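You operate a simulated robot arm through the tools that you are given. There is no shell and no other tool.

You are at the controls of a simulated robot arm. One attempt, no reset.

JOB
Slide the blue pane from the felt mat into bay G34, then close both sliding battens and lock them.
Fine: slide it home; each batten goes up to the glass before its knob is locked.

Only the result counts: the job must be done as asked and must still hold three seconds after the hand-in. Knocking over, shifting, dropping, spilling or breaking anything else fails it.

ROBOT AND FRAMES
A 6-joint arm with a fingered hand, fixed in place. Base frame: the origin is on the floor under the middle of its stand, x ahead of it, y to its left, z up; the work surface is at about z = 906. Lengths are in mm, angles in degrees, forces in N, time in s.
With the tool pointing down near the work surface it reaches from about 400 to 940 mm from the base axis. Its first joint turns from -166.0 to 166.0 degrees. Payload 5 kg.
The TCP is the grasp point between the finger pads, 37 mm short of the fingertips. In the tool frame z runs along the fingers and y along their closing line. The gripper opens to 124 mm; its body begins 43 mm behind the TCP. The gripper is a hand of 3 fingers: y runs from the thumb to the fingers, the wrist lies at [-21, -125, -215] in the tool frame, and closing takes about 1.5 s.
Orientation is that of the tool frame in the base frame, as a unit quaternion [x, y, z, w]. With the fingers straight down and the wrist toward the robot, the tool's x, y and z point along [0, 1, 0], [1, 0, 0] and [0, 0, -1] of the base frame.

CONTROLS
- The arm moves only by the tool arm_command. Its argument "steps" is a list of rows, each an object of numbers (a shift or turn left out is 0, a gripper value left out holds the last): "dx", "dy", "dz": the shift along the tool's x, y, z in mm; "wx", "wy", "wz": the turn, a rotation vector about the tool's x, y, z in degrees. In form: [{"dx": .., "dy": .., "dz": .., "wx": .., "wy": .., "wz": ..}, ...]. A call has 1 to 20 rows; each row is the pose to reach, as a shift and turn from the pose commanded when the call began, along the tool's axes at that moment. "gripper" is the gripper command, from -1 (fully open) to 1 (shut), values between in proportion, set as the call begins (left out, the last holds). Each row takes 0.2 s and may step no farther than 50 mm and 8.6 degrees from the row before; otherwise, or with a gripper value out of range, the whole call is refused. Where a pose cannot be reached the arm comes as near as it can. A force on the tool above 40 N (or 10 N above the force at the start of the call, whichever is more), or a blocked arm, ends the call early, and 0.2 s more pass. Each finger travels about 72 mm/s and halts on what it meets, pressing with about 21 N; the grip force reading is that of the motor and also rises with nothing between the fingers. The clock runs only during rows and for 0.2 s after the last one: add rows that repeat a pose to give the fingers time. It gives the time, the measured TCP pose, the force on the tool (base axes), the opening and the grip force at its end, in the units of the frame above (readings bear some noise), with the torque about the TCP (base axes, N m) and any sound that the robot's microphone picked up.
- Cameras (640 x 400 px; columns grow to the right, rows downward): "scene" is fixed at [219.9, 649.2, 1637.2]; the picture's right is [-0.72, -0.69, 0.00], its down [-0.52, 0.54, -0.66] and it looks along [0.46, -0.47, -0.76] (base axes); focal length 334 px, centre (320, 200). "wrist" rides on the gripper at [73, -104, -154] in the tool frame; the picture's right is [-0.83, 0.26, -0.49], its down [-0.51, -0.72, 0.47] and it looks along [-0.23, 0.64, 0.73] (tool axes); focal length 243 px, centre (320, 200). There is no depth. A picture from a camera that has moved, and an enlarged one, comes with that camera's place and axes in the base frame and with its lens.
- capture(camera): a new picture of that camera. It takes no simulated time.
- move_fingers(index, middle, thumb_bend, thumb_turn): sets how far each is bent, from 0 (flat) to 100 (curled in); at 30 the hand is open as for a grip, at 70 the pads meet at the TCP. One left out holds its place. A second passes; each finger stops where it meets its share of the squeeze, and holds until it gets a number again. A gripper value or a shape takes the hand back. It gives what a move gives, with no picture; readings hold the bend of each and the force on the fingers (four entries, about 0 where the hand has none), thumb and palm. thumb_turn goes from beside the hand (0) to across from the fingers (100), as for a grip.
- grasp_type(shape): the hand has 3 fingers and takes this shape, open, in about a second: jaw (thumb against the fingers, like two jaws); tri (thumb and two fingers); tip (a fingertip pinch); poke (one finger out to press); point (the index stretched); flat (the hand flat); cup (the hand cupped); fist (a fist). The gripper value then closes the fingers along that shape, each until it touches; the sizes above hold for jaw. It gives what a move gives, with no picture.
- enlarge(camera, box): a new picture of the part [left, top, right, bottom] of that camera's present view, enlarged. It takes no simulated time.
- close_job(): hands the job in; it is judged then, once.

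Places have to be worked out from the pictures, the camera data and where the tool is seen. Open the gripper and draw the arm clear of the work before you hand the job in, unless the task says otherwise.

The tools are called after "Request:" by a JSON object that holds its "op" and its "data". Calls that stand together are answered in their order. arm_command: Moves the arm, as the interface text tells. Its arguments: {"type":"object","properties":{"steps":{"type":"array","items":{"type":"object","properties":{"dx":{"type":"number"},"dy":{"type":"number"},"dz":{"type":"number"},"wx":{"type":"number"},"wy":{"type":"number"},"wz":{"type":"number"}}}},"gripper":{"type":"number"}},"required":["steps"]} The other tools are called the same way: grasp_type (shape) gives the hand a shape; move_fingers (index, middle, thumb_bend, thumb_turn) moves the fingers one by one; capture (camera) takes a picture; enlarge (camera, box) takes an enlarged picture of a part of a camera's view; close_job () hands the job in.

At the start:

```text
t: 0.0
eef_pos: [708.4, 230.8, 1208.2]
tool_rot: [0.707, 0.708, 0.0, 0.0]
force: [0.8, -0.2, 0.1]
torque: [0.01, 0.02, -0.02]
grip_width: 123.7
finger_force: 0.0
shape: jaw
bend: [30.0, 30.0, 30.0, 98.0]
finger forces: [0.1, 0.0, 0.0, 0.0, 0.0, 0.0]
```

scene: 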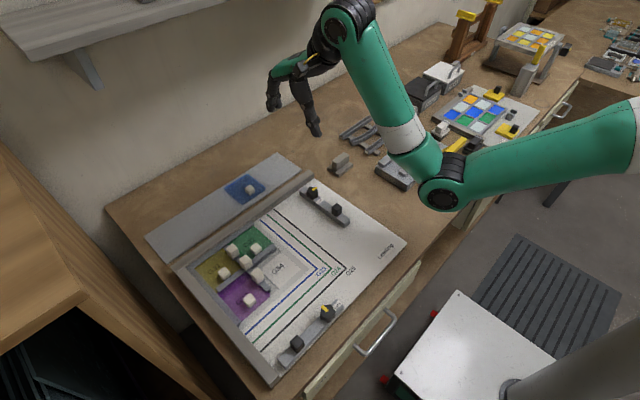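
wrist: 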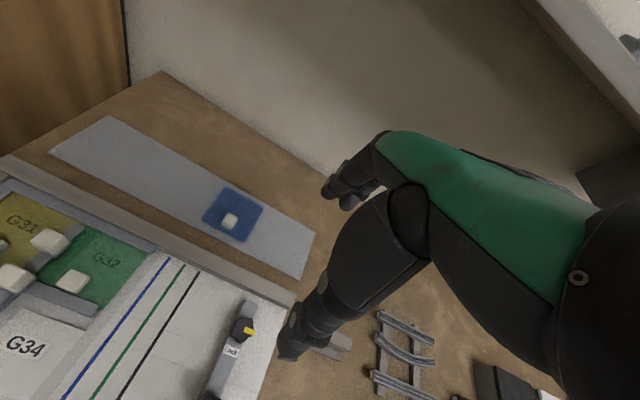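

I'll start by looking closely at the work area: the panel board with the blue pane on the felt mat, bays and battens.

Request:
{"op": "enlarge", "data": {"camera": "scene", "box": [140, 140, 420, 390]}}

Request:
{"op": "enlarge", "data": {"camera": "scene", "box": [180, 200, 360, 320]}}

Request:
{"op": "enlarge", "data": {"camera": "scene", "box": [260, 160, 380, 240]}}

Request:
{"op": "enlarge", "data": {"camera": "scene", "box": [240, 290, 390, 390]}}

Request:
{"op": "enlarge", "data": {"camera": "wrist", "box": [0, 100, 340, 400]}}

```text
1.60 times, centred on (280, 265) of scene
camera zoom: at [219.9, 649.2, 1637.2], right [-0.72, -0.69, 0.0], down [-0.52, 0.54, -0.66], along [0.46, -0.47, -0.76], focal length 534 px, centre (384, 96)
```

zoom: 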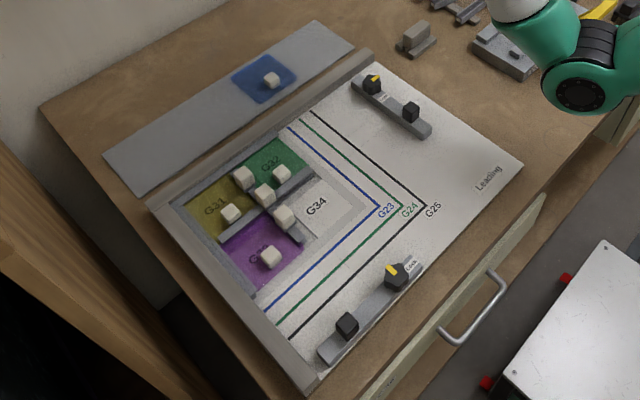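

```text
3.33 times, centred on (270, 260) of scene
camera zoom: at [219.9, 649.2, 1637.2], right [-0.72, -0.69, 0.0], down [-0.52, 0.54, -0.66], along [0.46, -0.47, -0.76], focal length 1114 px, centre (487, 0)
```

zoom: 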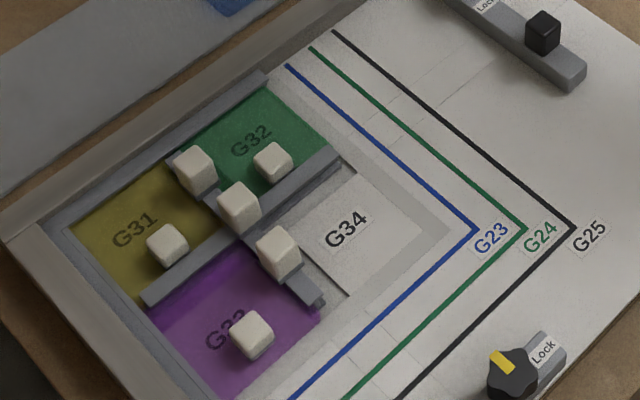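

```text
5.00 times, centred on (320, 200) of scene
camera zoom: at [219.9, 649.2, 1637.2], right [-0.72, -0.69, 0.0], down [-0.52, 0.54, -0.66], along [0.46, -0.47, -0.76], focal length 1670 px, centre (320, 200)
```

zoom: 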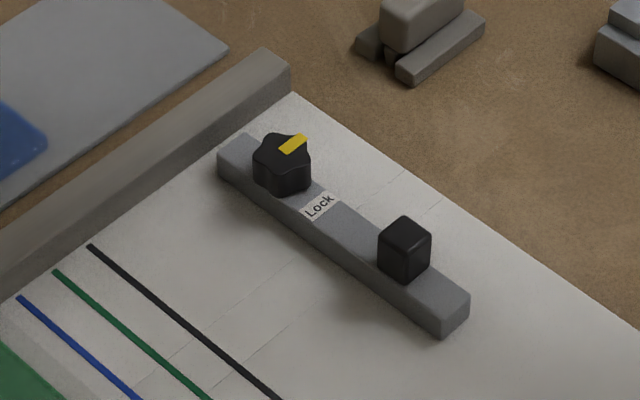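

```text
4.00 times, centred on (315, 340) of scene
camera zoom: at [219.9, 649.2, 1637.2], right [-0.72, -0.69, 0.0], down [-0.52, 0.54, -0.66], along [0.46, -0.47, -0.76], focal length 1336 px, centre (340, -360)
```

zoom: 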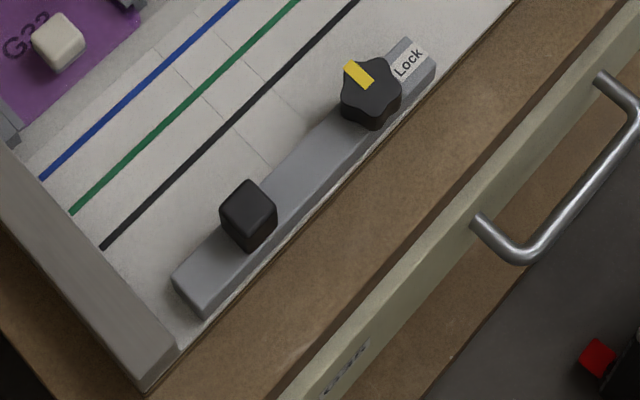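

```text
1.33 times, centred on (170, 250) of wrist
camera zoom: at [603.9, 303.0, 1359.5], right [0.26, -0.83, 0.49], down [-0.72, -0.51, -0.47], along [0.64, -0.23, -0.73], focal length 324 px, centre (520, 133)
```

zoom: 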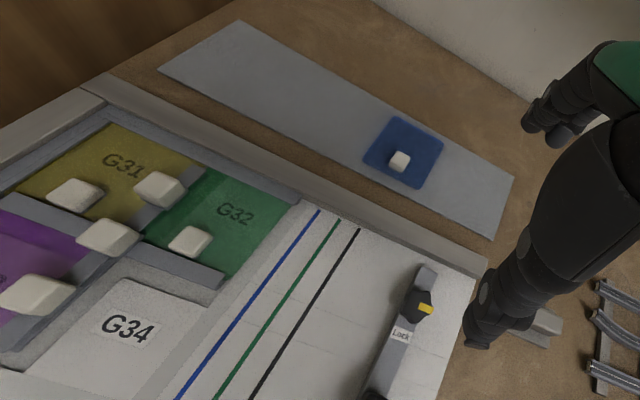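

The board axes look aligned with base x/y: pane about (849, 313), G34 bay around (575, 430), right batten along x at y≈215, near batten along y at x≈405. I'll enlarge the key details to refine these positions.

Request:
{"op": "enlarge", "data": {"camera": "scene", "box": [210, 160, 290, 210]}}

Request:
{"op": "enlarge", "data": {"camera": "scene", "box": [220, 225, 340, 300]}}

Request:
{"op": "enlarge", "data": {"camera": "scene", "box": [170, 230, 290, 305]}}

Request:
{"op": "enlarge", "data": {"camera": "wrist", "box": [0, 240, 160, 340]}}

Request:
{"op": "enlarge", "data": {"camera": "scene", "box": [240, 50, 340, 150]}}

```text
8.00 times, centred on (250, 185) of scene
camera zoom: at [219.9, 649.2, 1637.2], right [-0.72, -0.69, 0.0], down [-0.52, 0.54, -0.66], along [0.46, -0.47, -0.76], focal length 2673 px, centre (880, 320)
```

zoom: 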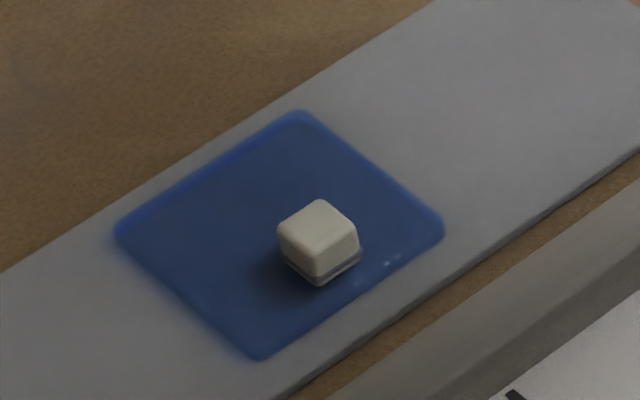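

```text
5.33 times, centred on (280, 262) of scene
camera zoom: at [219.9, 649.2, 1637.2], right [-0.72, -0.69, 0.0], down [-0.52, 0.54, -0.66], along [0.46, -0.47, -0.76], focal length 1782 px, centre (533, -133)
```

zoom: 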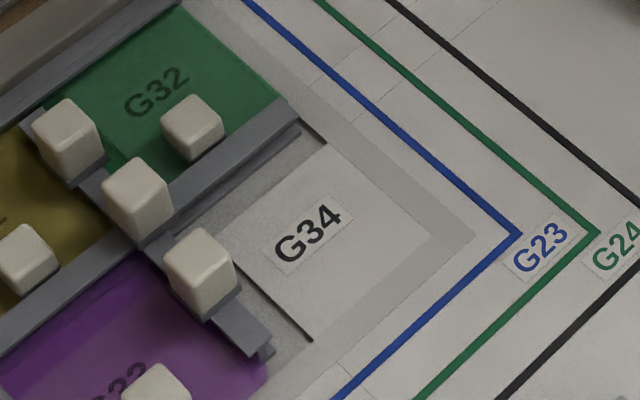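

```text
5.33 times, centred on (230, 268) of scene
camera zoom: at [219.9, 649.2, 1637.2], right [-0.72, -0.69, 0.0], down [-0.52, 0.54, -0.66], along [0.46, -0.47, -0.76], focal length 1782 px, centre (800, -160)
```

zoom: 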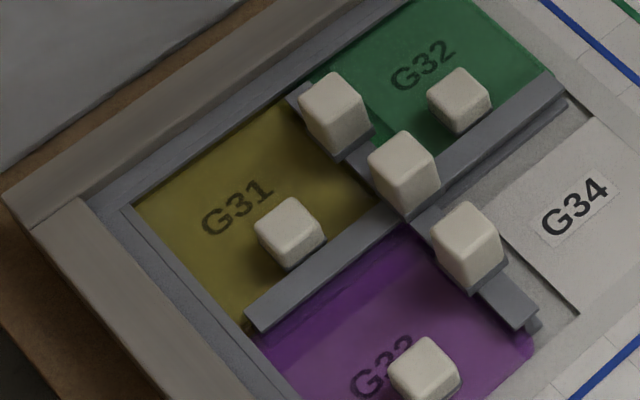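

```text
4.00 times, centred on (80, 290) of wrist
camera zoom: at [603.9, 303.0, 1359.5], right [0.26, -0.83, 0.49], down [-0.72, -0.51, -0.47], along [0.64, -0.23, -0.73], focal length 970 px, centre (1280, -160)
```

zoom: 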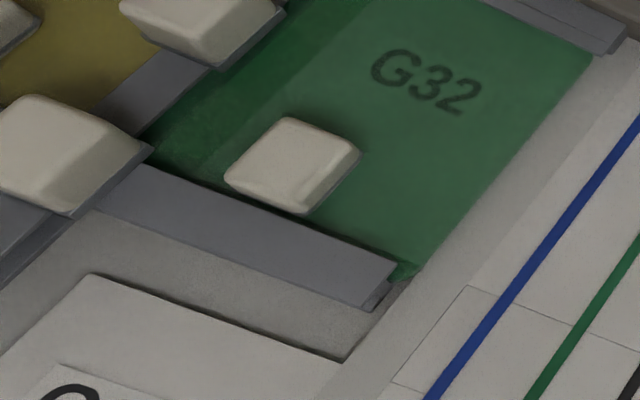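

```text
4.00 times, centred on (290, 100) of scene
camera zoom: at [219.9, 649.2, 1637.2], right [-0.72, -0.69, 0.0], down [-0.52, 0.54, -0.66], along [0.46, -0.47, -0.76], focal length 1336 px, centre (440, 600)
```

zoom: 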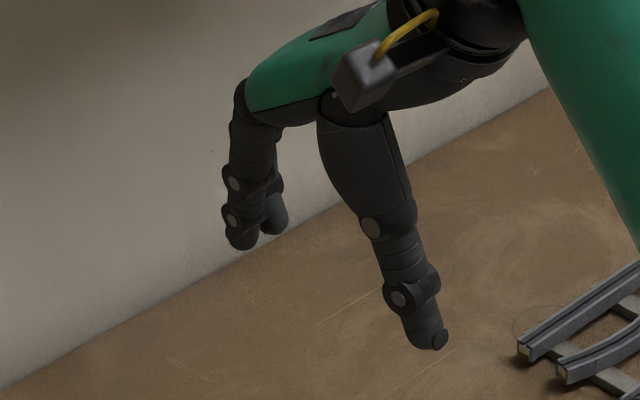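

The cames seem to be H-profile bars with flanges over the panes, and both lock knobs need about a 90° clockwise turn. I'll move the wrist camera over the bay at a safe height for a closer look.

Request:
{"op": "arm_command", "data": {"steps": [{"dx": 14, "dy": -27, "dz": 18}, {"dx": 28, "dy": -54, "dz": 36}, {"dx": 42, "dy": -81, "dz": 54}, {"dx": 57, "dy": -108, "dz": 73}, {"dx": 71, "dy": -135, "dz": 91}, {"dx": 85, "dy": -162, "dz": 110}, {"dx": 99, "dy": -188, "dz": 128}]}}

Request:
{"op": "capture", "data": {"camera": "wrist"}}

Request:
{"op": "capture", "data": {"camera": "scene"}}

```text
t: 1.6
eef_pos: [520.2, 329.4, 1079.7]
tool_rot: [0.707, 0.707, 0.0, 0.0]
force: [0.0, -0.1, 0.5]
torque: [0.02, 0.02, 0.0]
grip_width: 123.9
finger_force: 0.0
shape: jaw
bend: [30.0, 30.0, 30.0, 98.0]
finger forces: [0.0, 0.1, 0.0, 0.0, 0.0, 0.1]
```

```text
taken
camera wrist: at [415.9, 401.3, 1231.9], right [0.26, -0.83, 0.49], down [-0.72, -0.51, -0.47], along [0.64, -0.23, -0.73], focal length 243 px, centre (320, 200)
```

wrist: 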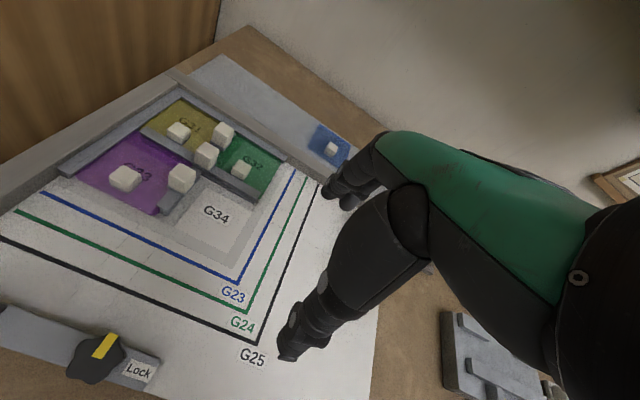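

```text
taken
```

scene: 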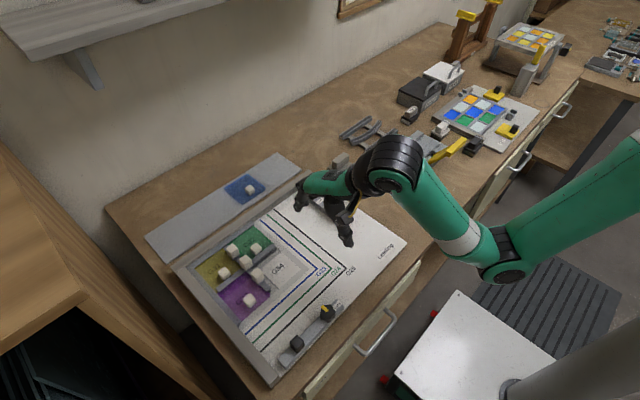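

Request:
{"op": "enlarge", "data": {"camera": "wrist", "box": [130, 140, 290, 290]}}

Request:
{"op": "enlarge", "data": {"camera": "wrist", "box": [60, 80, 300, 230]}}

Request:
{"op": "enlarge", "data": {"camera": "wrist", "box": [40, 320, 180, 400]}}

```text
2.67 times, centred on (210, 215) of wrist
camera zoom: at [415.9, 401.3, 1231.9], right [0.26, -0.83, 0.49], down [-0.72, -0.51, -0.47], along [0.64, -0.23, -0.73], focal length 647 px, centre (613, 160)
```

zoom: 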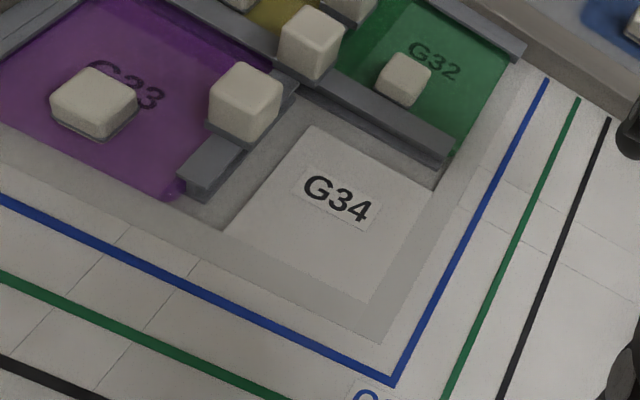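

```text
2.67 times, centred on (180, 155) of wrist
camera zoom: at [415.9, 401.3, 1231.9], right [0.26, -0.83, 0.49], down [-0.72, -0.51, -0.47], along [0.64, -0.23, -0.73], focal length 647 px, centre (693, 320)
```

zoom: 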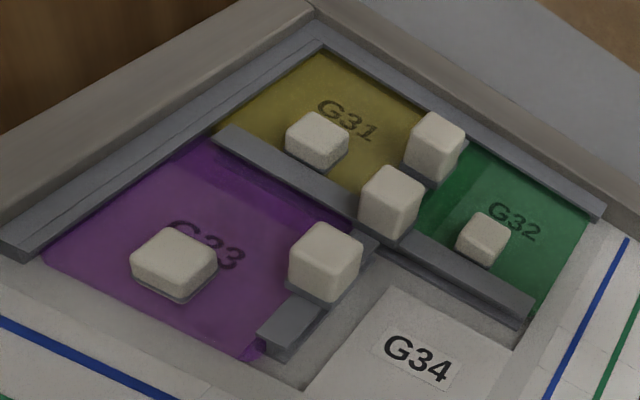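

```text
4.57 times, centred on (110, 360) of wrist
camera zoom: at [415.9, 401.3, 1231.9], right [0.26, -0.83, 0.49], down [-0.72, -0.51, -0.47], along [0.64, -0.23, -0.73], focal length 1109 px, centre (1280, -531)
```

zoom: 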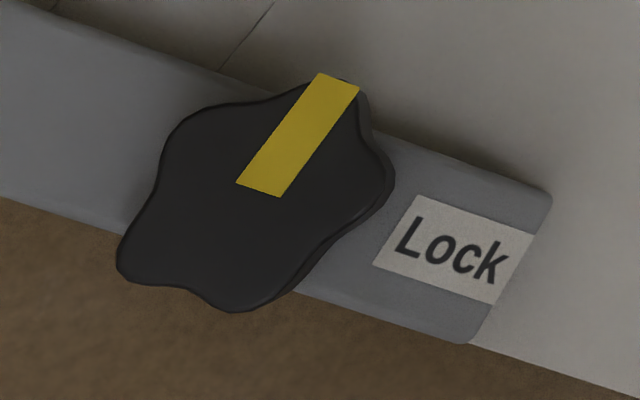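

The enlarged pictures are true zooms, so I can measure precisely. Zooming on the bay's edges and came profile now.

Request:
{"op": "enlarge", "data": {"camera": "wrist", "box": [220, 165, 252, 185]}}

Request:
{"op": "enlarge", "data": {"camera": "wrist", "box": [150, 190, 198, 220]}}

Request:
{"op": "enlarge", "data": {"camera": "wrist", "box": [180, 170, 260, 220]}}

Request:
{"op": "enlarge", "data": {"camera": "scene", "box": [260, 240, 308, 270]}}

Request:
{"op": "enlarge", "data": {"camera": "scene", "box": [240, 265, 288, 295]}}

```text
16.00 times, centred on (236, 175) of wrist
camera zoom: at [415.9, 401.3, 1231.9], right [0.26, -0.83, 0.49], down [-0.72, -0.51, -0.47], along [0.64, -0.23, -0.73], focal length 3882 px, centre (1664, 600)
```

zoom: 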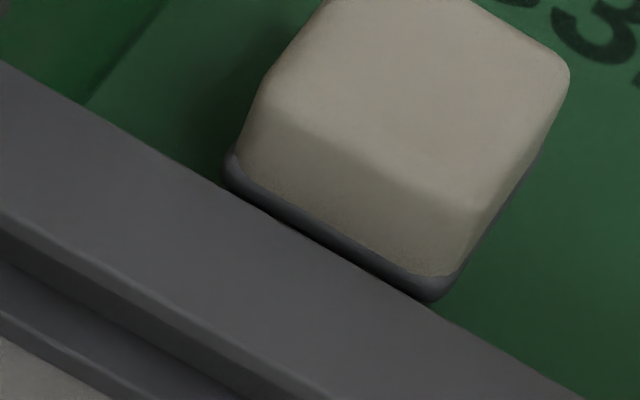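

```text
13.33 times, centred on (174, 205) of wrist
camera zoom: at [415.9, 401.3, 1231.9], right [0.26, -0.83, 0.49], down [-0.72, -0.51, -0.47], along [0.64, -0.23, -0.73], focal length 3235 px, centre (2267, 133)
```

zoom: 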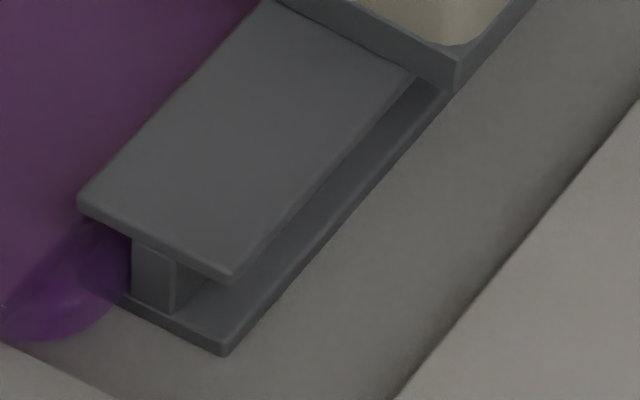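

```text
8.00 times, centred on (220, 195) of wrist
camera zoom: at [415.9, 401.3, 1231.9], right [0.26, -0.83, 0.49], down [-0.72, -0.51, -0.47], along [0.64, -0.23, -0.73], focal length 1941 px, centre (1120, 240)
```

zoom: 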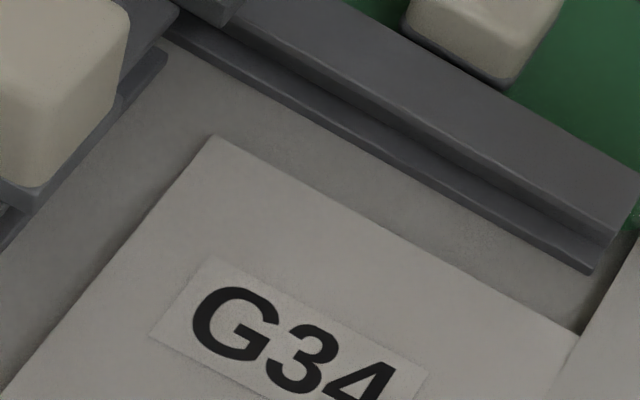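

```text
13.33 times, centred on (284, 255) of scene
camera zoom: at [219.9, 649.2, 1637.2], right [-0.72, -0.69, 0.0], down [-0.52, 0.54, -0.66], along [0.46, -0.47, -0.76], focal length 4454 px, centre (800, -533)
```

zoom: 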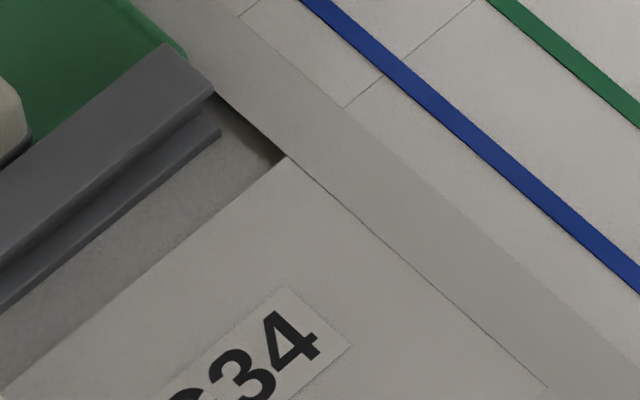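

```text
13.33 times, centred on (264, 280) of scene
camera zoom: at [219.9, 649.2, 1637.2], right [-0.72, -0.69, 0.0], down [-0.52, 0.54, -0.66], along [0.46, -0.47, -0.76], focal length 4454 px, centre (1067, -867)
```

zoom: 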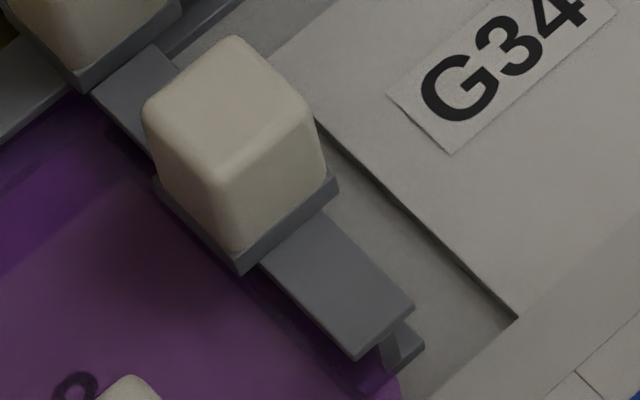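

The cames are H-profiles set in a recess; the white pad and grey L-band form the sliding surface, so the pane should slide flat into both slots. Next I'll test the hand shapes in free air to see fingertip geometry.

Request:
{"op": "grasp_type", "data": {"shape": "tip"}}

Request:
{"op": "enlarge", "data": {"camera": "scene", "box": [280, 130, 440, 260]}}

Request:
{"op": "enlarge", "data": {"camera": "wrist", "box": [240, 100, 560, 380]}}

```text
t: 2.5
eef_pos: [520.0, 329.0, 1079.9]
tool_rot: [0.706, 0.708, 0.001, 0.0]
force: [0.6, 0.5, -0.3]
torque: [0.0, -0.04, -0.03]
grip_width: 123.7
finger_force: 0.0
shape: tip
bend: [30.0, 98.0, 30.0, 98.0]
finger forces: [0.0, 0.0, 0.1, 0.1, 0.0, 0.0]
```

```text
3.08 times, centred on (360, 195) of scene
camera zoom: at [219.9, 649.2, 1637.2], right [-0.72, -0.69, 0.0], down [-0.52, 0.54, -0.66], along [0.46, -0.47, -0.76], focal length 1028 px, centre (197, 215)
```

zoom: 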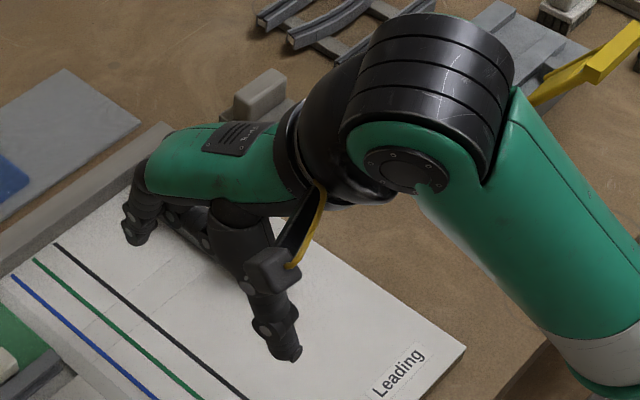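

```text
1.43 times, centred on (400, 240) of wrist
camera zoom: at [416.2, 401.2, 1232.1], right [0.26, -0.83, 0.49], down [-0.72, -0.51, -0.47], along [0.64, -0.23, -0.73], focal length 347 px, centre (206, 143)
```

zoom: 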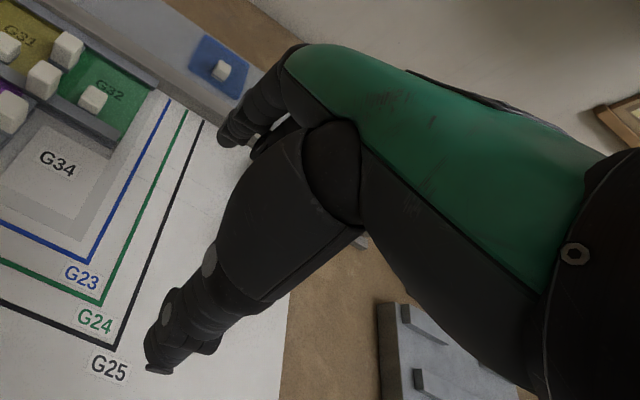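

Jaw (thumb + two fingers) should resist yaw better. I'll switch back to jaw and close partially to see the finger geometry at ~25 mm opening.

Request:
{"op": "grasp_type", "data": {"shape": "jaw"}}

Request:
{"op": "arm_command", "data": {"steps": [{"dx": 0}, {"dx": 0}, {"dx": 0}, {"dx": 0}, {"dx": 0}, {"dx": 0}, {"dx": 0}, {"dx": 0}], "gripper": 0.6}}

Request:
{"op": "enlarge", "data": {"camera": "scene", "box": [280, 130, 440, 260]}}

Request:
{"op": "enlarge", "data": {"camera": "wrist", "box": [240, 100, 560, 380]}}

```text
t: 3.4
eef_pos: [519.4, 328.5, 1080.1]
tool_rot: [0.707, 0.707, 0.0, -0.001]
force: [0.0, 0.4, 0.1]
torque: [0.02, -0.02, 0.02]
grip_width: 123.8
finger_force: 0.1
shape: jaw
bend: [30.0, 30.0, 30.0, 98.0]
finger forces: [0.0, 0.1, 0.0, 0.1, 0.0, 0.0]
```

```text
t: 5.2
eef_pos: [520.6, 328.7, 1079.6]
tool_rot: [0.706, 0.708, 0.0, 0.0]
force: [1.9, -0.3, -0.2]
torque: [-0.03, 0.0, -0.02]
grip_width: 25.5
finger_force: 0.0
shape: jaw
bend: [73.0, 59.0, 74.0, 100.0]
finger forces: [0.1, 0.0, 0.0, 0.0, 0.1, 0.0]
```

```text
3.08 times, centred on (360, 195) of scene
camera zoom: at [219.9, 649.2, 1637.2], right [-0.72, -0.69, 0.0], down [-0.52, 0.54, -0.66], along [0.46, -0.47, -0.76], focal length 1028 px, centre (197, 215)
```

zoom: 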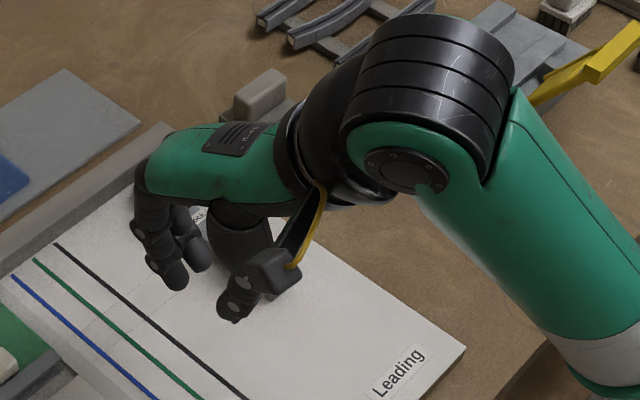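

```text
1.43 times, centred on (400, 240) of wrist
camera zoom: at [416.0, 401.3, 1232.0], right [0.26, -0.83, 0.49], down [-0.72, -0.51, -0.47], along [0.64, -0.23, -0.73], focal length 347 px, centre (206, 143)
```

zoom: 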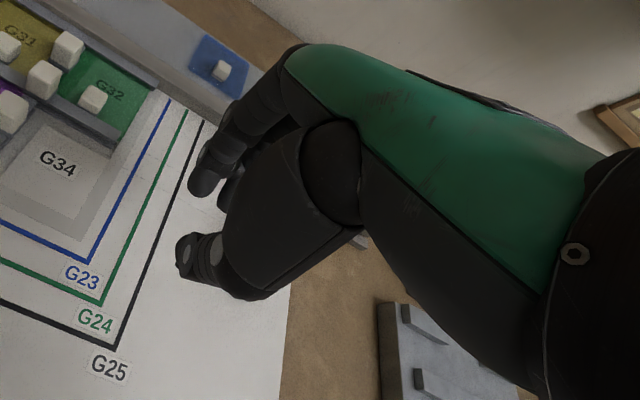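

With ~25 mm opening the pads are near-parallel with tips about 40 mm below the TCP, suitable for pinching the ~20 mm pane knob. Next I'll move toward the felt mat for a close look at the pane and its knob.

Request:
{"op": "arm_command", "data": {"steps": [{"dx": -13, "dy": 40, "dz": -4}, {"dx": -26, "dy": 80, "dz": -8}, {"dx": -39, "dy": 120, "dz": -12}, {"dx": -52, "dy": 160, "dz": -16}, {"dx": -65, "dy": 200, "dz": -20}, {"dx": -79, "dy": 240, "dz": -20}], "gripper": 0.1}}

Request:
{"op": "capture", "data": {"camera": "wrist"}}

Request:
{"op": "enlarge", "data": {"camera": "wrist", "box": [180, 160, 340, 260]}}

Request:
{"op": "capture", "data": {"camera": "scene"}}

```text
t: 6.6
eef_pos: [759.2, 250.6, 1099.6]
tool_rot: [0.707, 0.708, 0.0, 0.0]
force: [0.4, 0.2, -0.7]
torque: [-0.01, -0.01, -0.01]
grip_width: 55.6
finger_force: 0.0
shape: jaw
bend: [74.0, 47.0, 71.0, 100.0]
finger forces: [0.1, 0.1, 0.0, 0.1, 0.1, 0.1]
```

```text
taken
camera wrist: at [655.8, 323.1, 1251.0], right [0.26, -0.83, 0.49], down [-0.72, -0.51, -0.47], along [0.64, -0.23, -0.73], focal length 243 px, centre (320, 200)
```

wrist: 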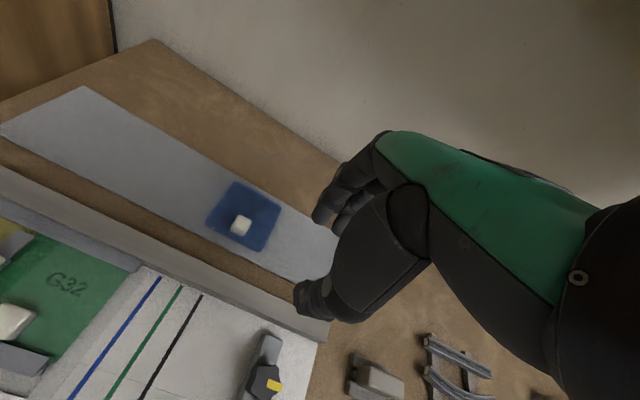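

```text
4.00 times, centred on (260, 210) of wrist
camera zoom: at [655.8, 323.1, 1251.0], right [0.26, -0.83, 0.49], down [-0.72, -0.51, -0.47], along [0.64, -0.23, -0.73], focal length 970 px, centre (560, 160)
```

zoom: 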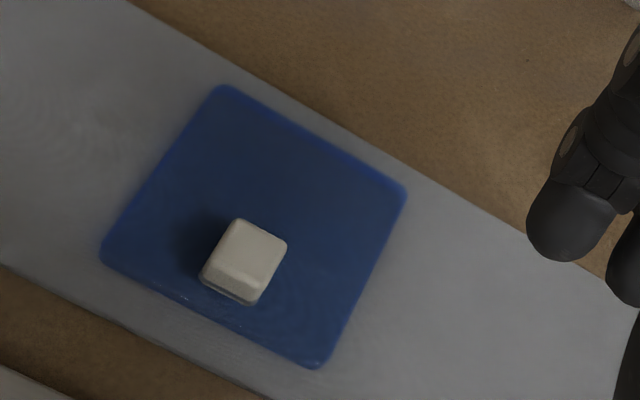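

```text
taken
```

scene: 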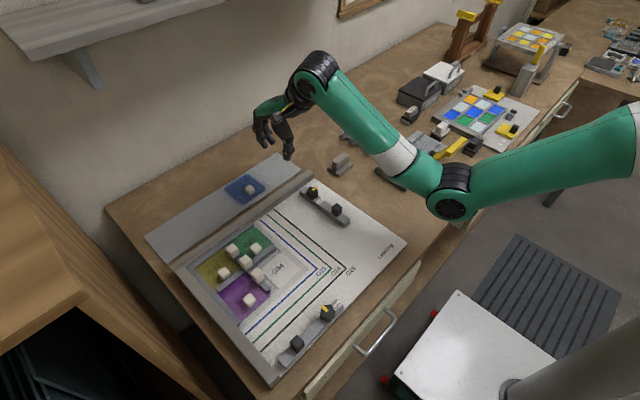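

Pane spans x≈805–892, y≈275–362 with the knob at about (827, 317.5), knob top ≈ z 928. I'll zoom in on the fingers to judge the tip positions before descending.

Request:
{"op": "enlarge", "data": {"camera": "scene", "box": [230, 80, 326, 170]}}

Request:
{"op": "enlarge", "data": {"camera": "wrist", "box": [280, 150, 420, 340]}}

```text
4.44 times, centred on (278, 125) of scene
camera zoom: at [219.9, 649.2, 1637.2], right [-0.72, -0.69, 0.0], down [-0.52, 0.54, -0.66], along [0.46, -0.47, -0.76], focal length 1485 px, centre (507, 533)
```

zoom: 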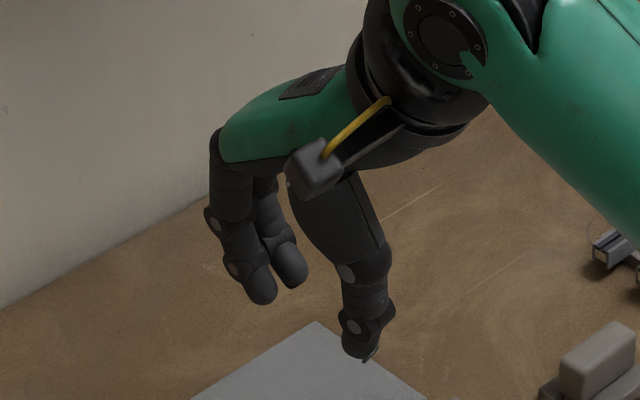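

```text
2.11 times, centred on (350, 245) of wrist
camera zoom: at [655.8, 323.1, 1251.0], right [0.26, -0.83, 0.49], down [-0.72, -0.51, -0.47], along [0.64, -0.23, -0.73], focal length 511 px, centre (257, 105)
```

zoom: 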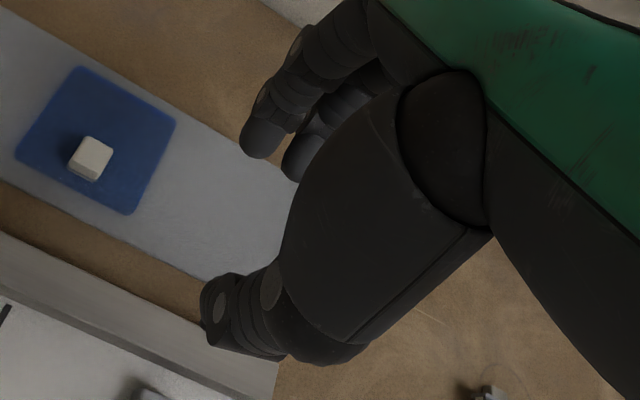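

Tips sit ~40 mm below the TCP, with the gap centred on it. Moving above the knob at (827, 317.5) with the TCP at z≈1000 and checking.

Request:
{"op": "arm_command", "data": {"steps": [{"dx": 17, "dy": 17, "dz": 10}, {"dx": 34, "dy": 34, "dz": 20}, {"dx": 51, "dy": 51, "dz": 40}, {"dx": 67, "dy": 68, "dz": 65}, {"dx": 67, "dy": 68, "dz": 99}], "gripper": 0.1}}

Request:
{"op": "enlarge", "data": {"camera": "scene", "box": [190, 130, 286, 220]}}

Request:
{"op": "enlarge", "data": {"camera": "wrist", "box": [260, 150, 400, 340]}}

```text
t: 7.8
eef_pos: [827.3, 318.4, 1000.5]
tool_rot: [0.706, 0.708, 0.0, 0.0]
force: [0.6, 0.0, 0.4]
torque: [-0.02, 0.01, 0.0]
grip_width: 55.5
finger_force: 0.0
shape: jaw
bend: [74.0, 47.0, 71.0, 100.0]
finger forces: [0.0, 0.1, 0.0, 0.0, 0.0, 0.1]
```

```text
4.44 times, centred on (238, 175) of scene
camera zoom: at [219.9, 649.2, 1637.2], right [-0.72, -0.69, 0.0], down [-0.52, 0.54, -0.66], along [0.46, -0.47, -0.76], focal length 1485 px, centre (684, 311)
```

zoom: 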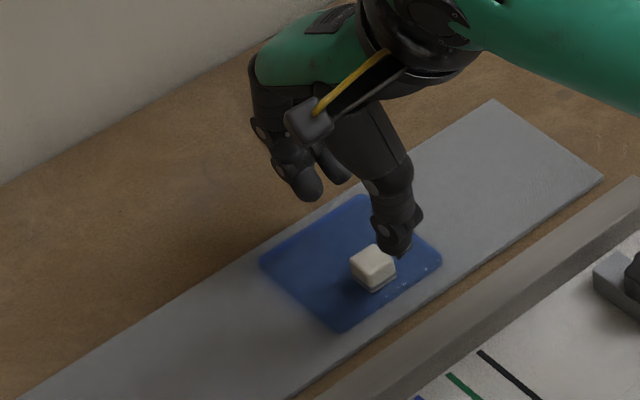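

```text
2.11 times, centred on (330, 245) of wrist
camera zoom: at [724.1, 390.3, 1152.8], right [0.26, -0.83, 0.49], down [-0.72, -0.51, -0.47], along [0.64, -0.23, -0.73], focal length 511 px, centre (299, 105)
```

zoom: 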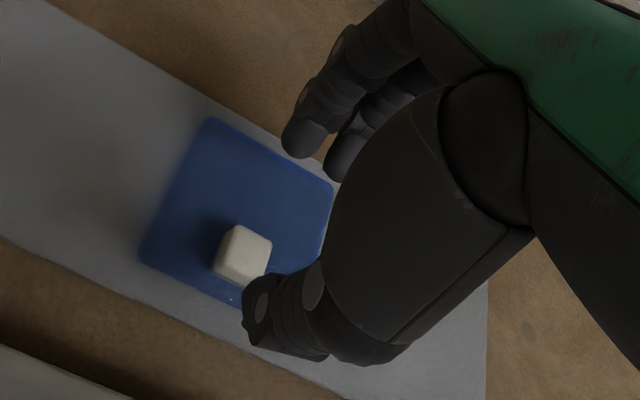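

Alignment looks right—the knob is centred between thumb and fingers. Descending to TCP z≈957 (tips just above glass).

Request:
{"op": "arm_command", "data": {"steps": [{"dz": 15}, {"dz": 28}, {"dz": 38}, {"dz": 43.5}], "gripper": 0.1}}

Request:
{"op": "enlarge", "data": {"camera": "scene", "box": [205, 145, 285, 215]}}

Request:
{"op": "enlarge", "data": {"camera": "wrist", "box": [260, 150, 400, 340]}}

```text
t: 8.8
eef_pos: [827.9, 318.0, 958.4]
tool_rot: [0.707, 0.708, 0.0, 0.001]
force: [0.4, 0.5, -0.1]
torque: [0.02, 0.01, 0.04]
grip_width: 55.5
finger_force: 0.0
shape: jaw
bend: [74.0, 47.0, 71.0, 100.0]
finger forces: [0.0, 0.0, 0.0, 0.1, 0.0, 0.0]
```

```text
5.71 times, centred on (245, 180) of scene
camera zoom: at [219.9, 649.2, 1637.2], right [-0.72, -0.69, 0.0], down [-0.52, 0.54, -0.66], along [0.46, -0.47, -0.76], focal length 1909 px, centre (749, 314)
```

zoom: 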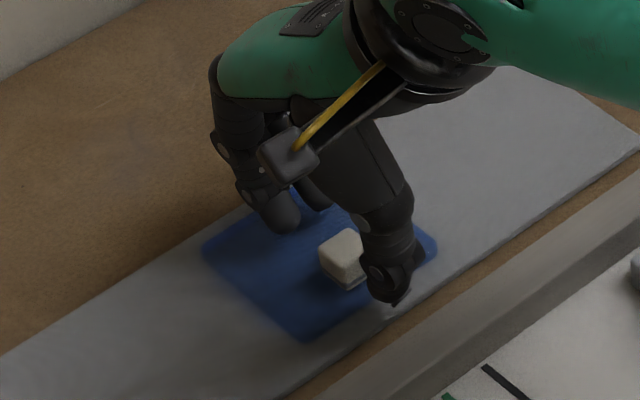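

```text
2.11 times, centred on (330, 245) of wrist
camera zoom: at [724.1, 390.0, 1109.2], right [0.26, -0.83, 0.49], down [-0.72, -0.51, -0.47], along [0.64, -0.23, -0.73], focal length 511 px, centre (299, 105)
```

zoom: 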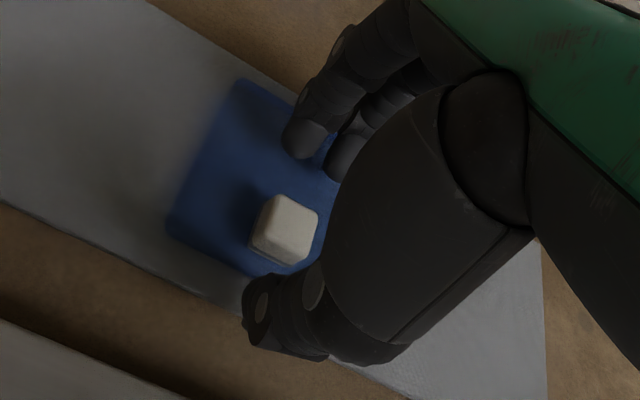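

Thumb ≈40 mm and fingers ≈43 mm from knob centre, so it's well centred. Lowering 4 mm more and closing on the knob.

Request:
{"op": "arm_command", "data": {"steps": [{"dz": 2}, {"dz": 4}, {"dz": 4}], "gripper": 0.1}}

Request:
{"op": "arm_command", "data": {"steps": [{"dz": 0}, {"dz": 0}, {"dz": 0}, {"dz": 0}, {"dz": 0}, {"dz": 0}, {"dz": 0}], "gripper": 0.9}}

Request:
{"op": "enlarge", "data": {"camera": "scene", "box": [205, 145, 285, 215]}}

Request:
{"op": "enlarge", "data": {"camera": "wrist", "box": [260, 150, 400, 340]}}

```text
t: 9.6
eef_pos: [827.2, 317.2, 953.3]
tool_rot: [0.706, 0.708, 0.0, 0.0]
force: [-0.2, -0.2, 0.0]
torque: [-0.04, 0.02, 0.0]
grip_width: 55.6
finger_force: 0.1
shape: jaw
bend: [74.0, 47.0, 71.0, 100.0]
finger forces: [0.0, 0.1, 0.0, 0.0, 0.1, 0.1]
```

```text
t: 11.2
eef_pos: [828.5, 317.2, 953.5]
tool_rot: [0.706, 0.708, 0.0, 0.001]
force: [0.0, -0.8, 0.2]
torque: [0.01, -0.02, -0.01]
grip_width: 13.8
finger_force: 20.9
shape: jaw
bend: [72.0, 64.0, 73.0, 100.0]
finger forces: [13.2, 4.9, 0.1, 0.0, 19.4, 0.0]
```

```text
5.71 times, centred on (245, 180) of scene
camera zoom: at [219.9, 649.2, 1637.2], right [-0.72, -0.69, 0.0], down [-0.52, 0.54, -0.66], along [0.46, -0.47, -0.76], focal length 1909 px, centre (749, 314)
```

zoom: 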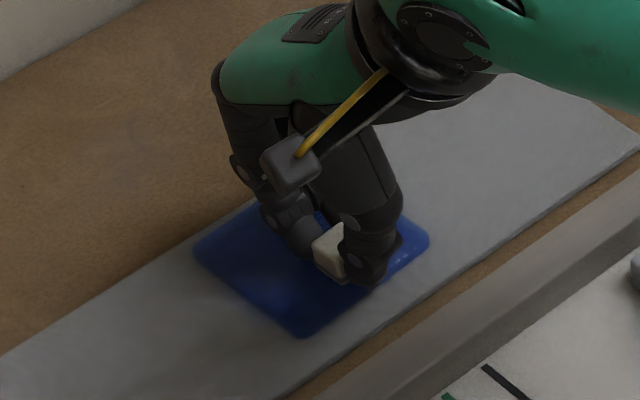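

```text
2.11 times, centred on (330, 245) of wrist
camera zoom: at [723.9, 389.7, 1105.4], right [0.26, -0.83, 0.49], down [-0.72, -0.51, -0.47], along [0.64, -0.23, -0.73], focal length 511 px, centre (299, 105)
```

zoom: 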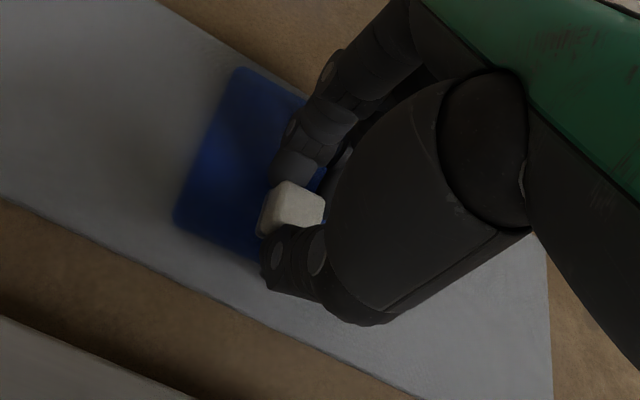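

Grip is firm (thumb 19 N). Lifting slowly and checking that the pane comes along level.

Request:
{"op": "arm_command", "data": {"steps": [{"dz": -4}, {"dz": -10}, {"dz": -20}, {"dz": -40}, {"dz": -60}, {"dz": -75}], "gripper": 0.9}}

Request:
{"op": "enlarge", "data": {"camera": "scene", "box": [185, 115, 285, 215]}}

Request:
{"op": "enlarge", "data": {"camera": "wrist", "box": [240, 150, 400, 340]}}

```text
t: 12.6
eef_pos: [827.2, 318.1, 1028.5]
tool_rot: [0.707, 0.707, 0.001, 0.001]
force: [0.3, 0.0, -1.4]
torque: [-0.03, 0.04, -0.01]
grip_width: 13.7
finger_force: 21.4
shape: jaw
bend: [72.0, 64.0, 73.0, 100.0]
finger forces: [12.9, 5.3, 0.1, 0.0, 19.4, 0.0]
```

```text
4.00 times, centred on (235, 165) of scene
camera zoom: at [219.9, 649.2, 1637.2], right [-0.72, -0.69, 0.0], down [-0.52, 0.54, -0.66], along [0.46, -0.47, -0.76], focal length 1336 px, centre (660, 340)
```

zoom: 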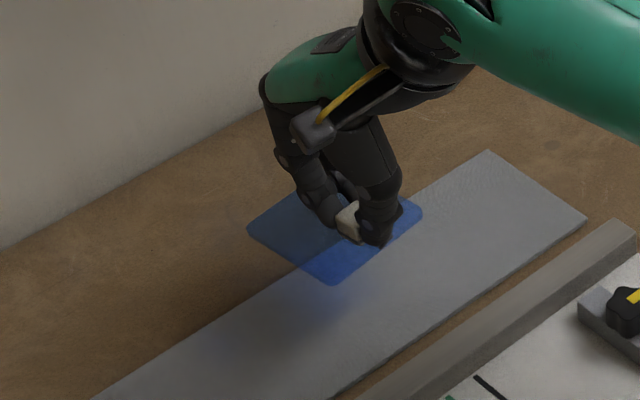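

```text
2.11 times, centred on (320, 245) of wrist
camera zoom: at [723.7, 389.8, 1180.2], right [0.26, -0.83, 0.49], down [-0.72, -0.51, -0.47], along [0.64, -0.23, -0.73], focal length 511 px, centre (320, 105)
```

zoom: 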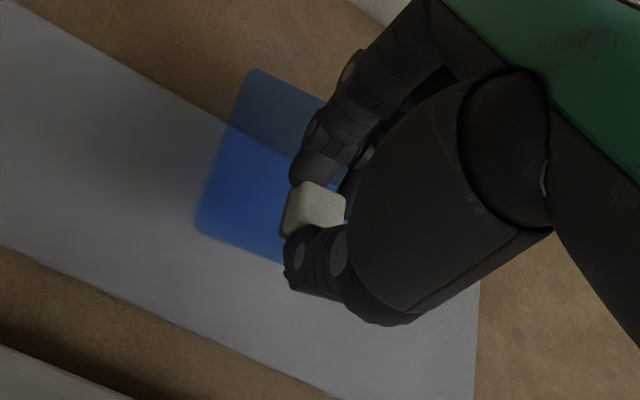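

The pane is level but yawed about 6.5° CCW in the grip; I'll correct with wz=+6.5 and carry it high over the fence to a staging point near-right of the bay.

Request:
{"op": "arm_command", "data": {"steps": [{"dz": -12, "wz": 1}, {"dx": 5, "dy": -15, "dz": -20, "wz": 2}, {"dx": 16, "dy": -50, "dz": -20, "wz": 3.5}, {"dx": 30, "dy": -95, "dz": -20, "wz": 5}, {"dx": 45, "dy": -140, "dz": -20, "wz": 6.5}, {"dx": 60, "dy": -185, "dz": -20, "wz": 6.5}, {"dx": 75, "dy": -230, "dz": -20, "wz": 6.5}, {"dx": 86, "dy": -270, "dz": -15, "wz": 6.5}, {"dx": 92, "dy": -289, "dz": -5, "wz": 6.5}], "gripper": 0.9}}

Request:
{"op": "capture", "data": {"camera": "scene"}}

Request:
{"op": "enlarge", "data": {"camera": "scene", "box": [220, 190, 360, 300]}}

Request:
{"op": "capture", "data": {"camera": "wrist"}}

Request:
{"op": "enlarge", "data": {"camera": "wrist", "box": [160, 140, 400, 340]}}

```text
t: 14.6
eef_pos: [537.6, 409.2, 1033.5]
tool_rot: [0.746, 0.666, 0.0, 0.001]
force: [-1.2, 1.1, -1.2]
torque: [-0.01, 0.01, 0.0]
grip_width: 13.4
finger_force: 20.7
shape: jaw
bend: [72.0, 64.0, 73.0, 100.0]
finger forces: [14.5, 5.0, 0.0, 0.1, 18.8, 0.0]
```

```text
taken
```

scene: 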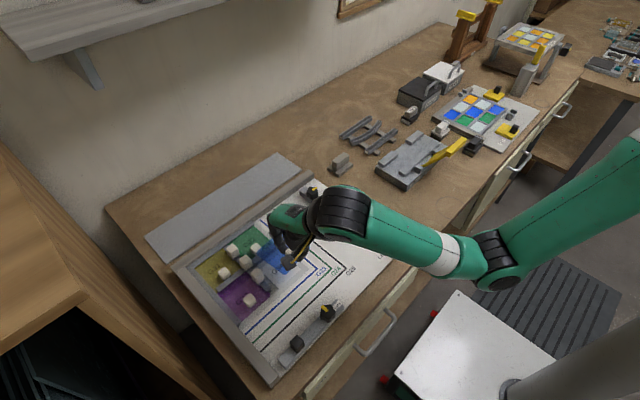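

```text
3.64 times, centred on (290, 245) of scene
camera zoom: at [219.9, 649.2, 1637.2], right [-0.72, -0.69, 0.0], down [-0.52, 0.54, -0.66], along [0.46, -0.47, -0.76], focal length 1215 px, centre (429, 36)
```

zoom: 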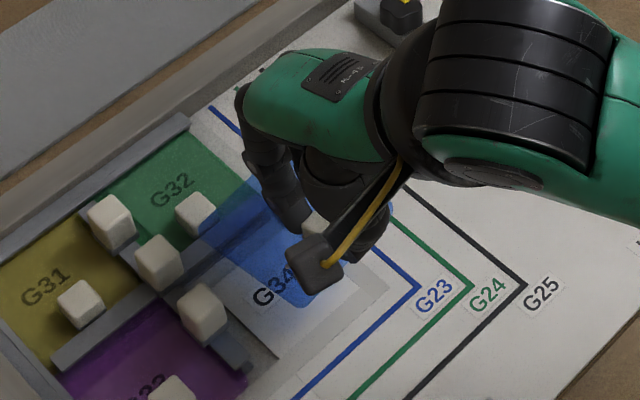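

```text
taken
camera wrist: at [442.8, 492.8, 1185.2], right [0.17, -0.85, 0.49], down [-0.77, -0.42, -0.47], along [0.61, -0.3, -0.73], focal length 243 px, centre (320, 200)
```

wrist: 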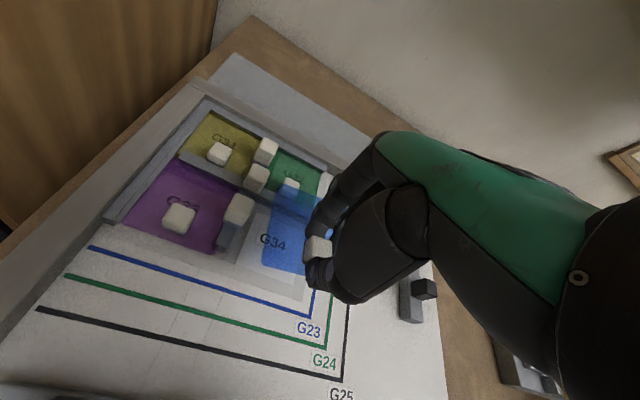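

```text
2.00 times, centred on (280, 240) of wrist
camera zoom: at [442.8, 492.8, 1185.2], right [0.17, -0.85, 0.49], down [-0.77, -0.42, -0.47], along [0.61, -0.3, -0.73], focal length 485 px, centre (400, 120)
```

zoom: 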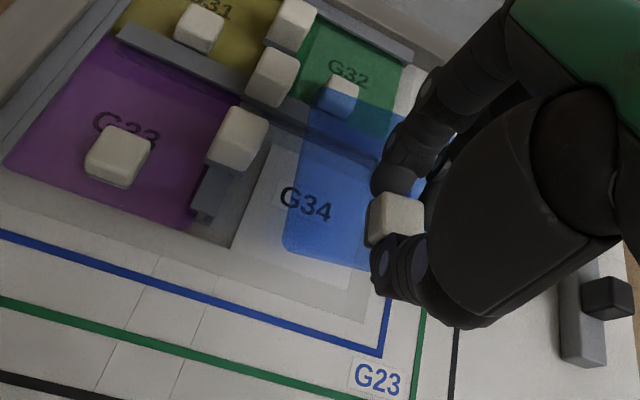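

I need a tighter zoom on the held pane to measure its pose relative to the tool.

Request:
{"op": "enlarge", "data": {"camera": "wrist", "box": [250, 165, 350, 285]}}

Request:
{"op": "enlarge", "data": {"camera": "scene", "box": [260, 225, 330, 285]}}

```text
3.33 times, centred on (300, 225) of wrist
camera zoom: at [442.8, 492.8, 1185.2], right [0.17, -0.85, 0.49], down [-0.77, -0.42, -0.47], along [0.61, -0.3, -0.73], focal length 809 px, centre (387, 117)
```

zoom: 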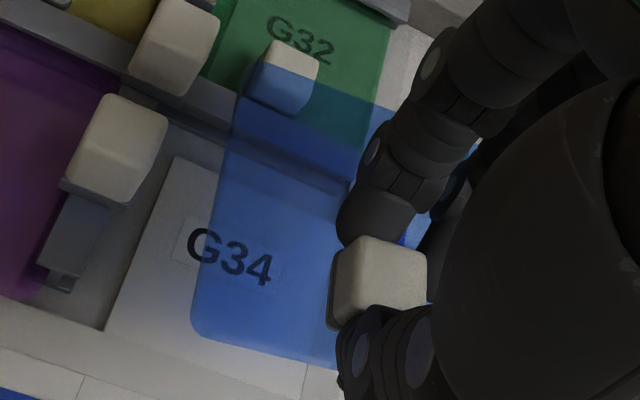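

```text
6.67 times, centred on (295, 255) of scene
camera zoom: at [219.9, 649.2, 1637.2], right [-0.72, -0.69, 0.0], down [-0.52, 0.54, -0.66], along [0.46, -0.47, -0.76], focal length 2227 px, centre (487, -167)
```

zoom: 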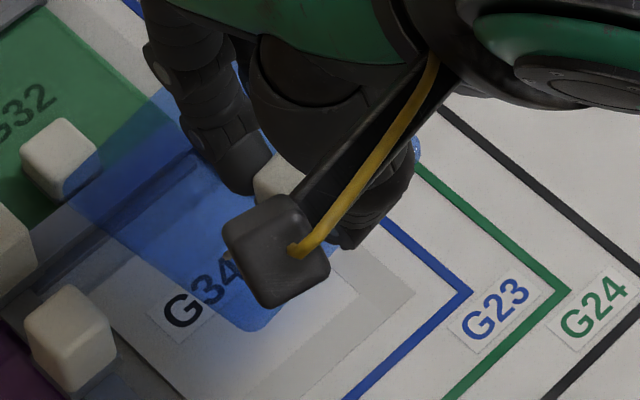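

The pane has been creeping CCW in the grip (index pushes harder than middle), now about +7° in base yaw despite the tool turn. I'll add another ~9° CW while lowering to just above the board at a staging point with clearance from both came flanges.

Request:
{"op": "arm_command", "data": {"steps": [{"dx": 3, "dy": -2, "dz": 15, "wz": 3}, {"dx": 6, "dy": -4, "dz": 32, "wz": 6}, {"dx": 8.1, "dy": -6.6, "dz": 48, "wz": 9}, {"dx": 8.1, "dy": -6.6, "dz": 60, "wz": 9}], "gripper": 0.9}}

Request:
{"op": "enlarge", "data": {"camera": "wrist", "box": [250, 165, 350, 285]}}

Request:
{"op": "enlarge", "data": {"camera": "scene", "box": [255, 230, 335, 290]}}

Request:
{"op": "capture", "data": {"camera": "wrist"}}

```text
t: 15.6
eef_pos: [532.4, 418.9, 971.6]
tool_rot: [0.796, 0.605, 0.0, 0.0]
force: [1.1, 0.2, -1.5]
torque: [-0.05, 0.05, 0.0]
grip_width: 13.5
finger_force: 21.3
shape: jaw
bend: [72.0, 64.0, 73.0, 100.0]
finger forces: [14.5, 4.9, 0.1, 0.0, 18.8, 0.0]
```

```text
3.33 times, centred on (300, 225) of wrist
camera zoom: at [452.1, 515.7, 1124.3], right [0.03, -0.87, 0.49], down [-0.83, -0.3, -0.47], along [0.56, -0.39, -0.73], focal length 809 px, centre (387, 117)
```

zoom: 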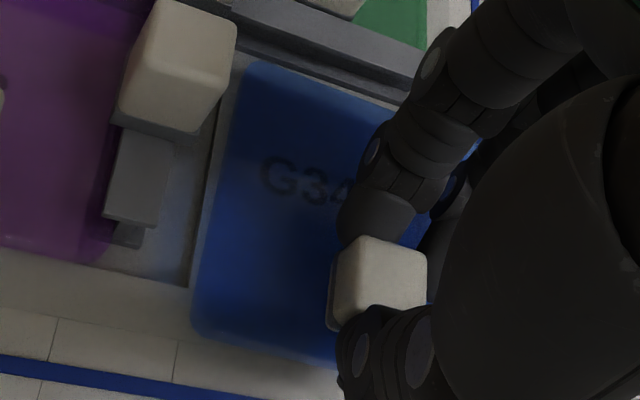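

```text
6.67 times, centred on (295, 260) of scene
camera zoom: at [219.9, 649.2, 1637.2], right [-0.72, -0.69, 0.0], down [-0.52, 0.54, -0.66], along [0.46, -0.47, -0.76], focal length 2227 px, centre (487, -200)
```

zoom: 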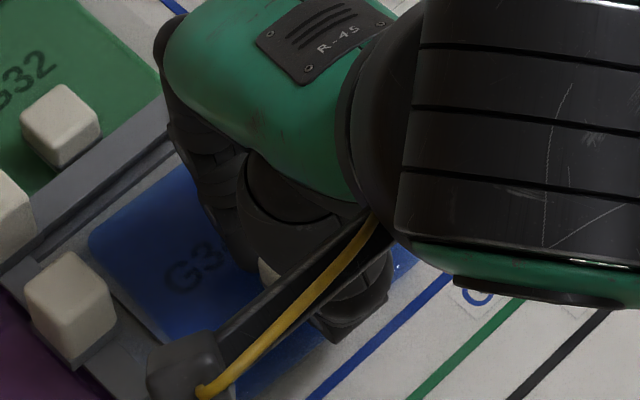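

```text
taken
camera wrist: at [452.1, 515.7, 1124.3], right [0.03, -0.87, 0.49], down [-0.83, -0.3, -0.47], along [0.56, -0.39, -0.73], focal length 243 px, centre (320, 200)
```

wrist: 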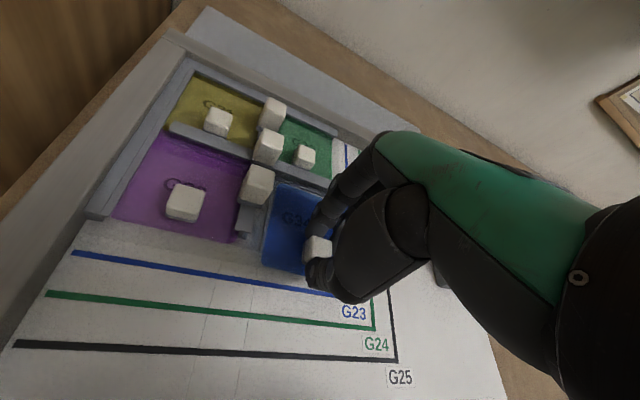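

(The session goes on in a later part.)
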